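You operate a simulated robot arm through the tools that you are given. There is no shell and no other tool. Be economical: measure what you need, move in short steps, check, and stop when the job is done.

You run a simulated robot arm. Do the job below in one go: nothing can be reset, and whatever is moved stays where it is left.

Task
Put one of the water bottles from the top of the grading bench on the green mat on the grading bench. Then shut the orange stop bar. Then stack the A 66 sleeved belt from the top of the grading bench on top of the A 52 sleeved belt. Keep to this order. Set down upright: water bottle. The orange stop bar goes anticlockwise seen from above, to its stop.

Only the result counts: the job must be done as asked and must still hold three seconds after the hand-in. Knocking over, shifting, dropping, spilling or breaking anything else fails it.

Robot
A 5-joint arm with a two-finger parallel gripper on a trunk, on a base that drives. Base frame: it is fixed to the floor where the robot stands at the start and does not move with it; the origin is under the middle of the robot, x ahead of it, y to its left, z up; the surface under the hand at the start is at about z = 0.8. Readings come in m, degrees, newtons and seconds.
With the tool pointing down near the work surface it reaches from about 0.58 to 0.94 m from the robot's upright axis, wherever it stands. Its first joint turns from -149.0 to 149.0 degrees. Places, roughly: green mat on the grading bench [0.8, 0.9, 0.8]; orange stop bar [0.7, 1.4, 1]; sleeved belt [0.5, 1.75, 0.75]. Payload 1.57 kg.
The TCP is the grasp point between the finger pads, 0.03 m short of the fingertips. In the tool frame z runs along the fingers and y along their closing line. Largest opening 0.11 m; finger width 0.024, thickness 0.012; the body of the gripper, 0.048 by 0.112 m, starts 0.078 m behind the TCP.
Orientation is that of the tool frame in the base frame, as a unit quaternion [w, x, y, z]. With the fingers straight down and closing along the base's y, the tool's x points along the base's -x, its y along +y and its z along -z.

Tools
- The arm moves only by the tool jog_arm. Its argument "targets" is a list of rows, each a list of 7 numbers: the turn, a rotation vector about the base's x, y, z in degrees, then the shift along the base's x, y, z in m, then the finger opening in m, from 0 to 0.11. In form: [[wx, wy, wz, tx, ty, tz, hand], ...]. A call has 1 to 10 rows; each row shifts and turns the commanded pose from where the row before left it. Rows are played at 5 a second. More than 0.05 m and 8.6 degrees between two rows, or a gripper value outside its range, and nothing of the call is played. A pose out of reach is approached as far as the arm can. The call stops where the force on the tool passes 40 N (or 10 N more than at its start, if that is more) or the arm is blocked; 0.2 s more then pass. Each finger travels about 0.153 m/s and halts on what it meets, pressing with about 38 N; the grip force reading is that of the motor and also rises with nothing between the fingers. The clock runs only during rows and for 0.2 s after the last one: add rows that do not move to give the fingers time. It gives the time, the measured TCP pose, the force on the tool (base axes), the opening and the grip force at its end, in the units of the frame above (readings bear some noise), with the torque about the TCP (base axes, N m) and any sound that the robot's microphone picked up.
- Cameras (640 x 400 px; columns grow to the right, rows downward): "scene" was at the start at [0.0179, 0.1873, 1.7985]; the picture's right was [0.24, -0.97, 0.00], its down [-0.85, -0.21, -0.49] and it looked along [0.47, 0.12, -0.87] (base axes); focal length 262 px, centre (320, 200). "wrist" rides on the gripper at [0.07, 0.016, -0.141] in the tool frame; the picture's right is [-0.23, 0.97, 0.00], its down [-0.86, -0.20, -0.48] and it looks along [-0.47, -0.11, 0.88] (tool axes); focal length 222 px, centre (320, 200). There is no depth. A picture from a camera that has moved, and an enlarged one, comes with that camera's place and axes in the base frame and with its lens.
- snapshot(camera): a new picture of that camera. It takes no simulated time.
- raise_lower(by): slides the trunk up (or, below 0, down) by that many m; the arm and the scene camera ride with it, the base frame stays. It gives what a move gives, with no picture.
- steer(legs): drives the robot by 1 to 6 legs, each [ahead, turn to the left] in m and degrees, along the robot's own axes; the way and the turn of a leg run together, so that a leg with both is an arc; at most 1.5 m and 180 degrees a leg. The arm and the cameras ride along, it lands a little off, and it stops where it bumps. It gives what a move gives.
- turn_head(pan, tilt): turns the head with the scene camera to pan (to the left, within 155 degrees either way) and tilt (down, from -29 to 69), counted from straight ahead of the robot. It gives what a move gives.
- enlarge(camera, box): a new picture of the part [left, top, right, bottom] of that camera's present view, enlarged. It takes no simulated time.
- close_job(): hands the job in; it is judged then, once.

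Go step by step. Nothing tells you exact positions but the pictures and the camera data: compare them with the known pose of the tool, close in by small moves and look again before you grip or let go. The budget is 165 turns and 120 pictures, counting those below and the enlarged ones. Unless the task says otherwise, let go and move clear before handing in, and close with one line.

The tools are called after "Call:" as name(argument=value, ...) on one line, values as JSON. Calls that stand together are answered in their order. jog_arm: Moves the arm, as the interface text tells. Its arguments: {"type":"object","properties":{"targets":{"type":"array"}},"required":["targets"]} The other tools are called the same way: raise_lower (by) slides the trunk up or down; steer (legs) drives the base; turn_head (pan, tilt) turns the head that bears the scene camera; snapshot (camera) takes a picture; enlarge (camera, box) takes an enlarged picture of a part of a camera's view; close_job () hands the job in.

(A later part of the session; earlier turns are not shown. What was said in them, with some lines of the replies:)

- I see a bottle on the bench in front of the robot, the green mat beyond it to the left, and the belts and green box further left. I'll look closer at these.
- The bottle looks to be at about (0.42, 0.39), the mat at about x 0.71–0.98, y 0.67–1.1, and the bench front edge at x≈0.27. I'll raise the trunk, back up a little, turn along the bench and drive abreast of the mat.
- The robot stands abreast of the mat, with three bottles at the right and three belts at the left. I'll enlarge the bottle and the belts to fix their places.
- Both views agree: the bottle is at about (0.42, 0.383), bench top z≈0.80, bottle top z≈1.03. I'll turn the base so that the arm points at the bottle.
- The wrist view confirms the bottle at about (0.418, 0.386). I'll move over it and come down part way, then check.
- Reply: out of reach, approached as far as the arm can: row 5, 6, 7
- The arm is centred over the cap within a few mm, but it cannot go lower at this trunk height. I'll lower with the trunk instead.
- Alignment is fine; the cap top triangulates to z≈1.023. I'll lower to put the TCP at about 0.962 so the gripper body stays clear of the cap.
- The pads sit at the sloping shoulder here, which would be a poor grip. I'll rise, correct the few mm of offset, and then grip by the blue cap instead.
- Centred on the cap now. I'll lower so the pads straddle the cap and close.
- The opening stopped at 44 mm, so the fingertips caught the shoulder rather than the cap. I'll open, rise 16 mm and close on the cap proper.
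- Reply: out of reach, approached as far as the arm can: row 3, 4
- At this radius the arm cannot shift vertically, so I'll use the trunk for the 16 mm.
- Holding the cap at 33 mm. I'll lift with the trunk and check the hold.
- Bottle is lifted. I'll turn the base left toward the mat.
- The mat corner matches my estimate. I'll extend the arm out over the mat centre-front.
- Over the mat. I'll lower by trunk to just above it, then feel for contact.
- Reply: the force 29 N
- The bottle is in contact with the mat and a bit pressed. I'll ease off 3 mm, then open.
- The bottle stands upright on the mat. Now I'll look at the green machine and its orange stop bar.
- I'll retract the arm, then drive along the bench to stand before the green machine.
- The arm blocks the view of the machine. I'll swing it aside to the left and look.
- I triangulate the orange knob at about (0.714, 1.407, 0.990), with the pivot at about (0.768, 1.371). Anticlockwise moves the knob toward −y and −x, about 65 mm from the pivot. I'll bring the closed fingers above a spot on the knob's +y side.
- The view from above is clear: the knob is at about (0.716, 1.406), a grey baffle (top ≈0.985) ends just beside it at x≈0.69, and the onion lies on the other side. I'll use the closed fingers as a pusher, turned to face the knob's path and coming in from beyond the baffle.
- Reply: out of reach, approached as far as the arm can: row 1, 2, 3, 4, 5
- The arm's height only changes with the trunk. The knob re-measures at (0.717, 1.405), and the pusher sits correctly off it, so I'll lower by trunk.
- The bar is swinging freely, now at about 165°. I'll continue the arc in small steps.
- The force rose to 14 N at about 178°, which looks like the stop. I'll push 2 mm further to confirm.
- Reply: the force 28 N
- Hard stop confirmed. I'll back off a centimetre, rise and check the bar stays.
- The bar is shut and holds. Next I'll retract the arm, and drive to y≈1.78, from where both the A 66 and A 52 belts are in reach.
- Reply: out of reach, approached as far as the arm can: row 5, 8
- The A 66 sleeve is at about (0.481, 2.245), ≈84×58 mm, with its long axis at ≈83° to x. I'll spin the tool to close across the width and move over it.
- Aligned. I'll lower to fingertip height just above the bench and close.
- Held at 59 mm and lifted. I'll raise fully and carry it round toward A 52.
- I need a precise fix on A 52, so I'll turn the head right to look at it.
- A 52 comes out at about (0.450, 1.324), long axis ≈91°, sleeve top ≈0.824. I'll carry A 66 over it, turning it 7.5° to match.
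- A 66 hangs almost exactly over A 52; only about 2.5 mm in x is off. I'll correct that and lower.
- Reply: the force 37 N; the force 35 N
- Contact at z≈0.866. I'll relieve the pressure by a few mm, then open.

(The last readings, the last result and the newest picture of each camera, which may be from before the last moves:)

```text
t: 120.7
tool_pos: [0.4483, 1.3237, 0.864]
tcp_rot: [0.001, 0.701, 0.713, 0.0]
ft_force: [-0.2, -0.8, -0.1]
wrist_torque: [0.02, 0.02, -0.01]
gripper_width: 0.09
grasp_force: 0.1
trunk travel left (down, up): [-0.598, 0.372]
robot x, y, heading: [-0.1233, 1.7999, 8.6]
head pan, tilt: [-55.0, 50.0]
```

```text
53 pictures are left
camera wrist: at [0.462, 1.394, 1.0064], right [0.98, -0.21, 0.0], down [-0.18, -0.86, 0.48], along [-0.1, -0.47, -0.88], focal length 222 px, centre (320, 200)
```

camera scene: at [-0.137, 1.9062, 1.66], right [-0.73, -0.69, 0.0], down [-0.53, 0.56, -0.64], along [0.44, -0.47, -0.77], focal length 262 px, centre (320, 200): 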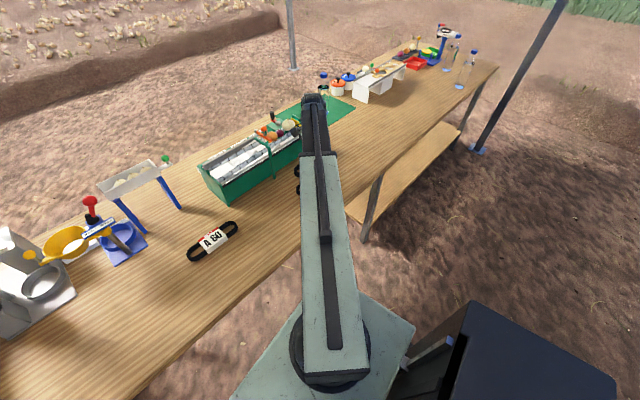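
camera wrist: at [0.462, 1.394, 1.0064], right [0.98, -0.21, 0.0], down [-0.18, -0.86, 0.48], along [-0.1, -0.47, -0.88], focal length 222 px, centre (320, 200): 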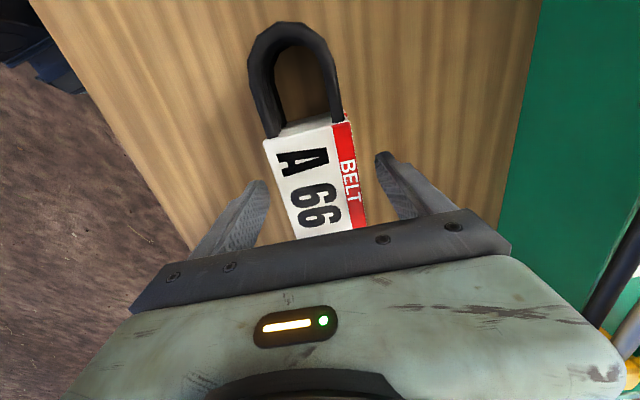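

It is released and lying on A 52. I'll rise, swing aside and check the whole result.

Call:
raise_lower(by=0.33)

Call:
jog_arm(targets=[[0, 0, 0, 0.013, 0.041, 0, 0.09], [0, 0, 0, 0.013, 0.041, 0, 0.09], [0, 0, 0, 0.013, 0.041, 0, 0.09], [0, 0, 0, 0.013, 0.041, 0, 0.09], [0, 0, 0, 0.013, 0.041, 0, 0.09], [0, 0, 0, 0.013, 0.041, 0, 0.09], [0, 0, 0, 0.013, 0.041, 0, 0.09], [0, 0, 0, 0.013, 0.041, 0, 0.09]])

Call:
snapshot(camera="scene")

Call:
enlarge(camera="scene", box=[260, 90, 420, 240])

```text
t: 124.0
tool_pos: [0.4476, 1.3253, 1.1955]
tcp_rot: [0.0, 0.7, 0.714, 0.0]
ft_force: [0.3, 0.2, -0.5]
wrist_torque: [0.01, 0.04, 0.0]
gripper_width: 0.0898
grasp_force: 0.1
trunk travel left (down, up): [-0.928, 0.042]
robot x, y, heading: [-0.1214, 1.8011, 8.5]
head pan, tilt: [-55.0, 50.0]
```

```text
t: 125.8
tool_pos: [0.5523, 1.6534, 1.1948]
tcp_rot: [0.001, 0.7, 0.714, 0.0]
ft_force: [-0.4, 0.4, -1.0]
wrist_torque: [-0.02, -0.01, 0.0]
gripper_width: 0.0898
grasp_force: 0.0
trunk travel left (down, up): [-0.928, 0.042]
robot x, y, heading: [-0.1177, 1.7972, 8.5]
head pan, tilt: [-55.0, 50.0]
```

```text
52 pictures are left
camera scene: at [-0.1368, 1.9069, 1.907], right [-0.73, -0.69, 0.0], down [-0.53, 0.56, -0.64], along [0.44, -0.47, -0.77], focal length 262 px, centre (320, 200)
```

scene: 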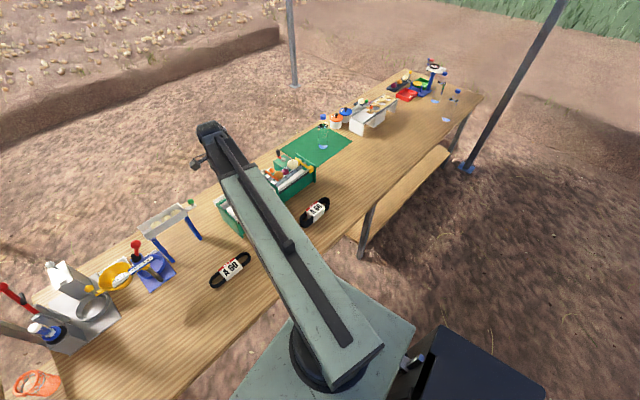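

```text
2.67 times, centred on (340, 165) of scene
camera zoom: at [-0.1368, 1.9069, 1.907], right [-0.73, -0.69, 0.0], down [-0.53, 0.56, -0.64], along [0.44, -0.47, -0.77], focal length 699 px, centre (267, 293)
```

zoom: 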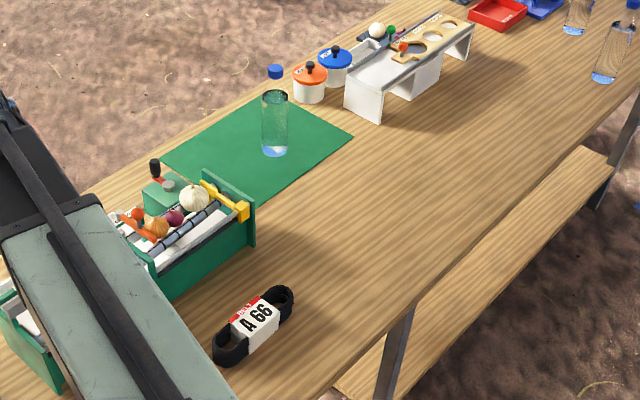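

The picture shows everything in place: the bottle upright on the mat, the bar still shut, A 66 stacked on A 52, and the arm clear. I'll hand the job in.

Call:
close_job()

```text
The job is handed in.
```

The job is handed in: one water bottle stands upright on the green mat, the orange stop bar is shut against its stop, and A 66 lies on top of A 52. I did them in that order and moved the arm clear. The last picture shows the bottle and both belts in place and nothing else disturbed.
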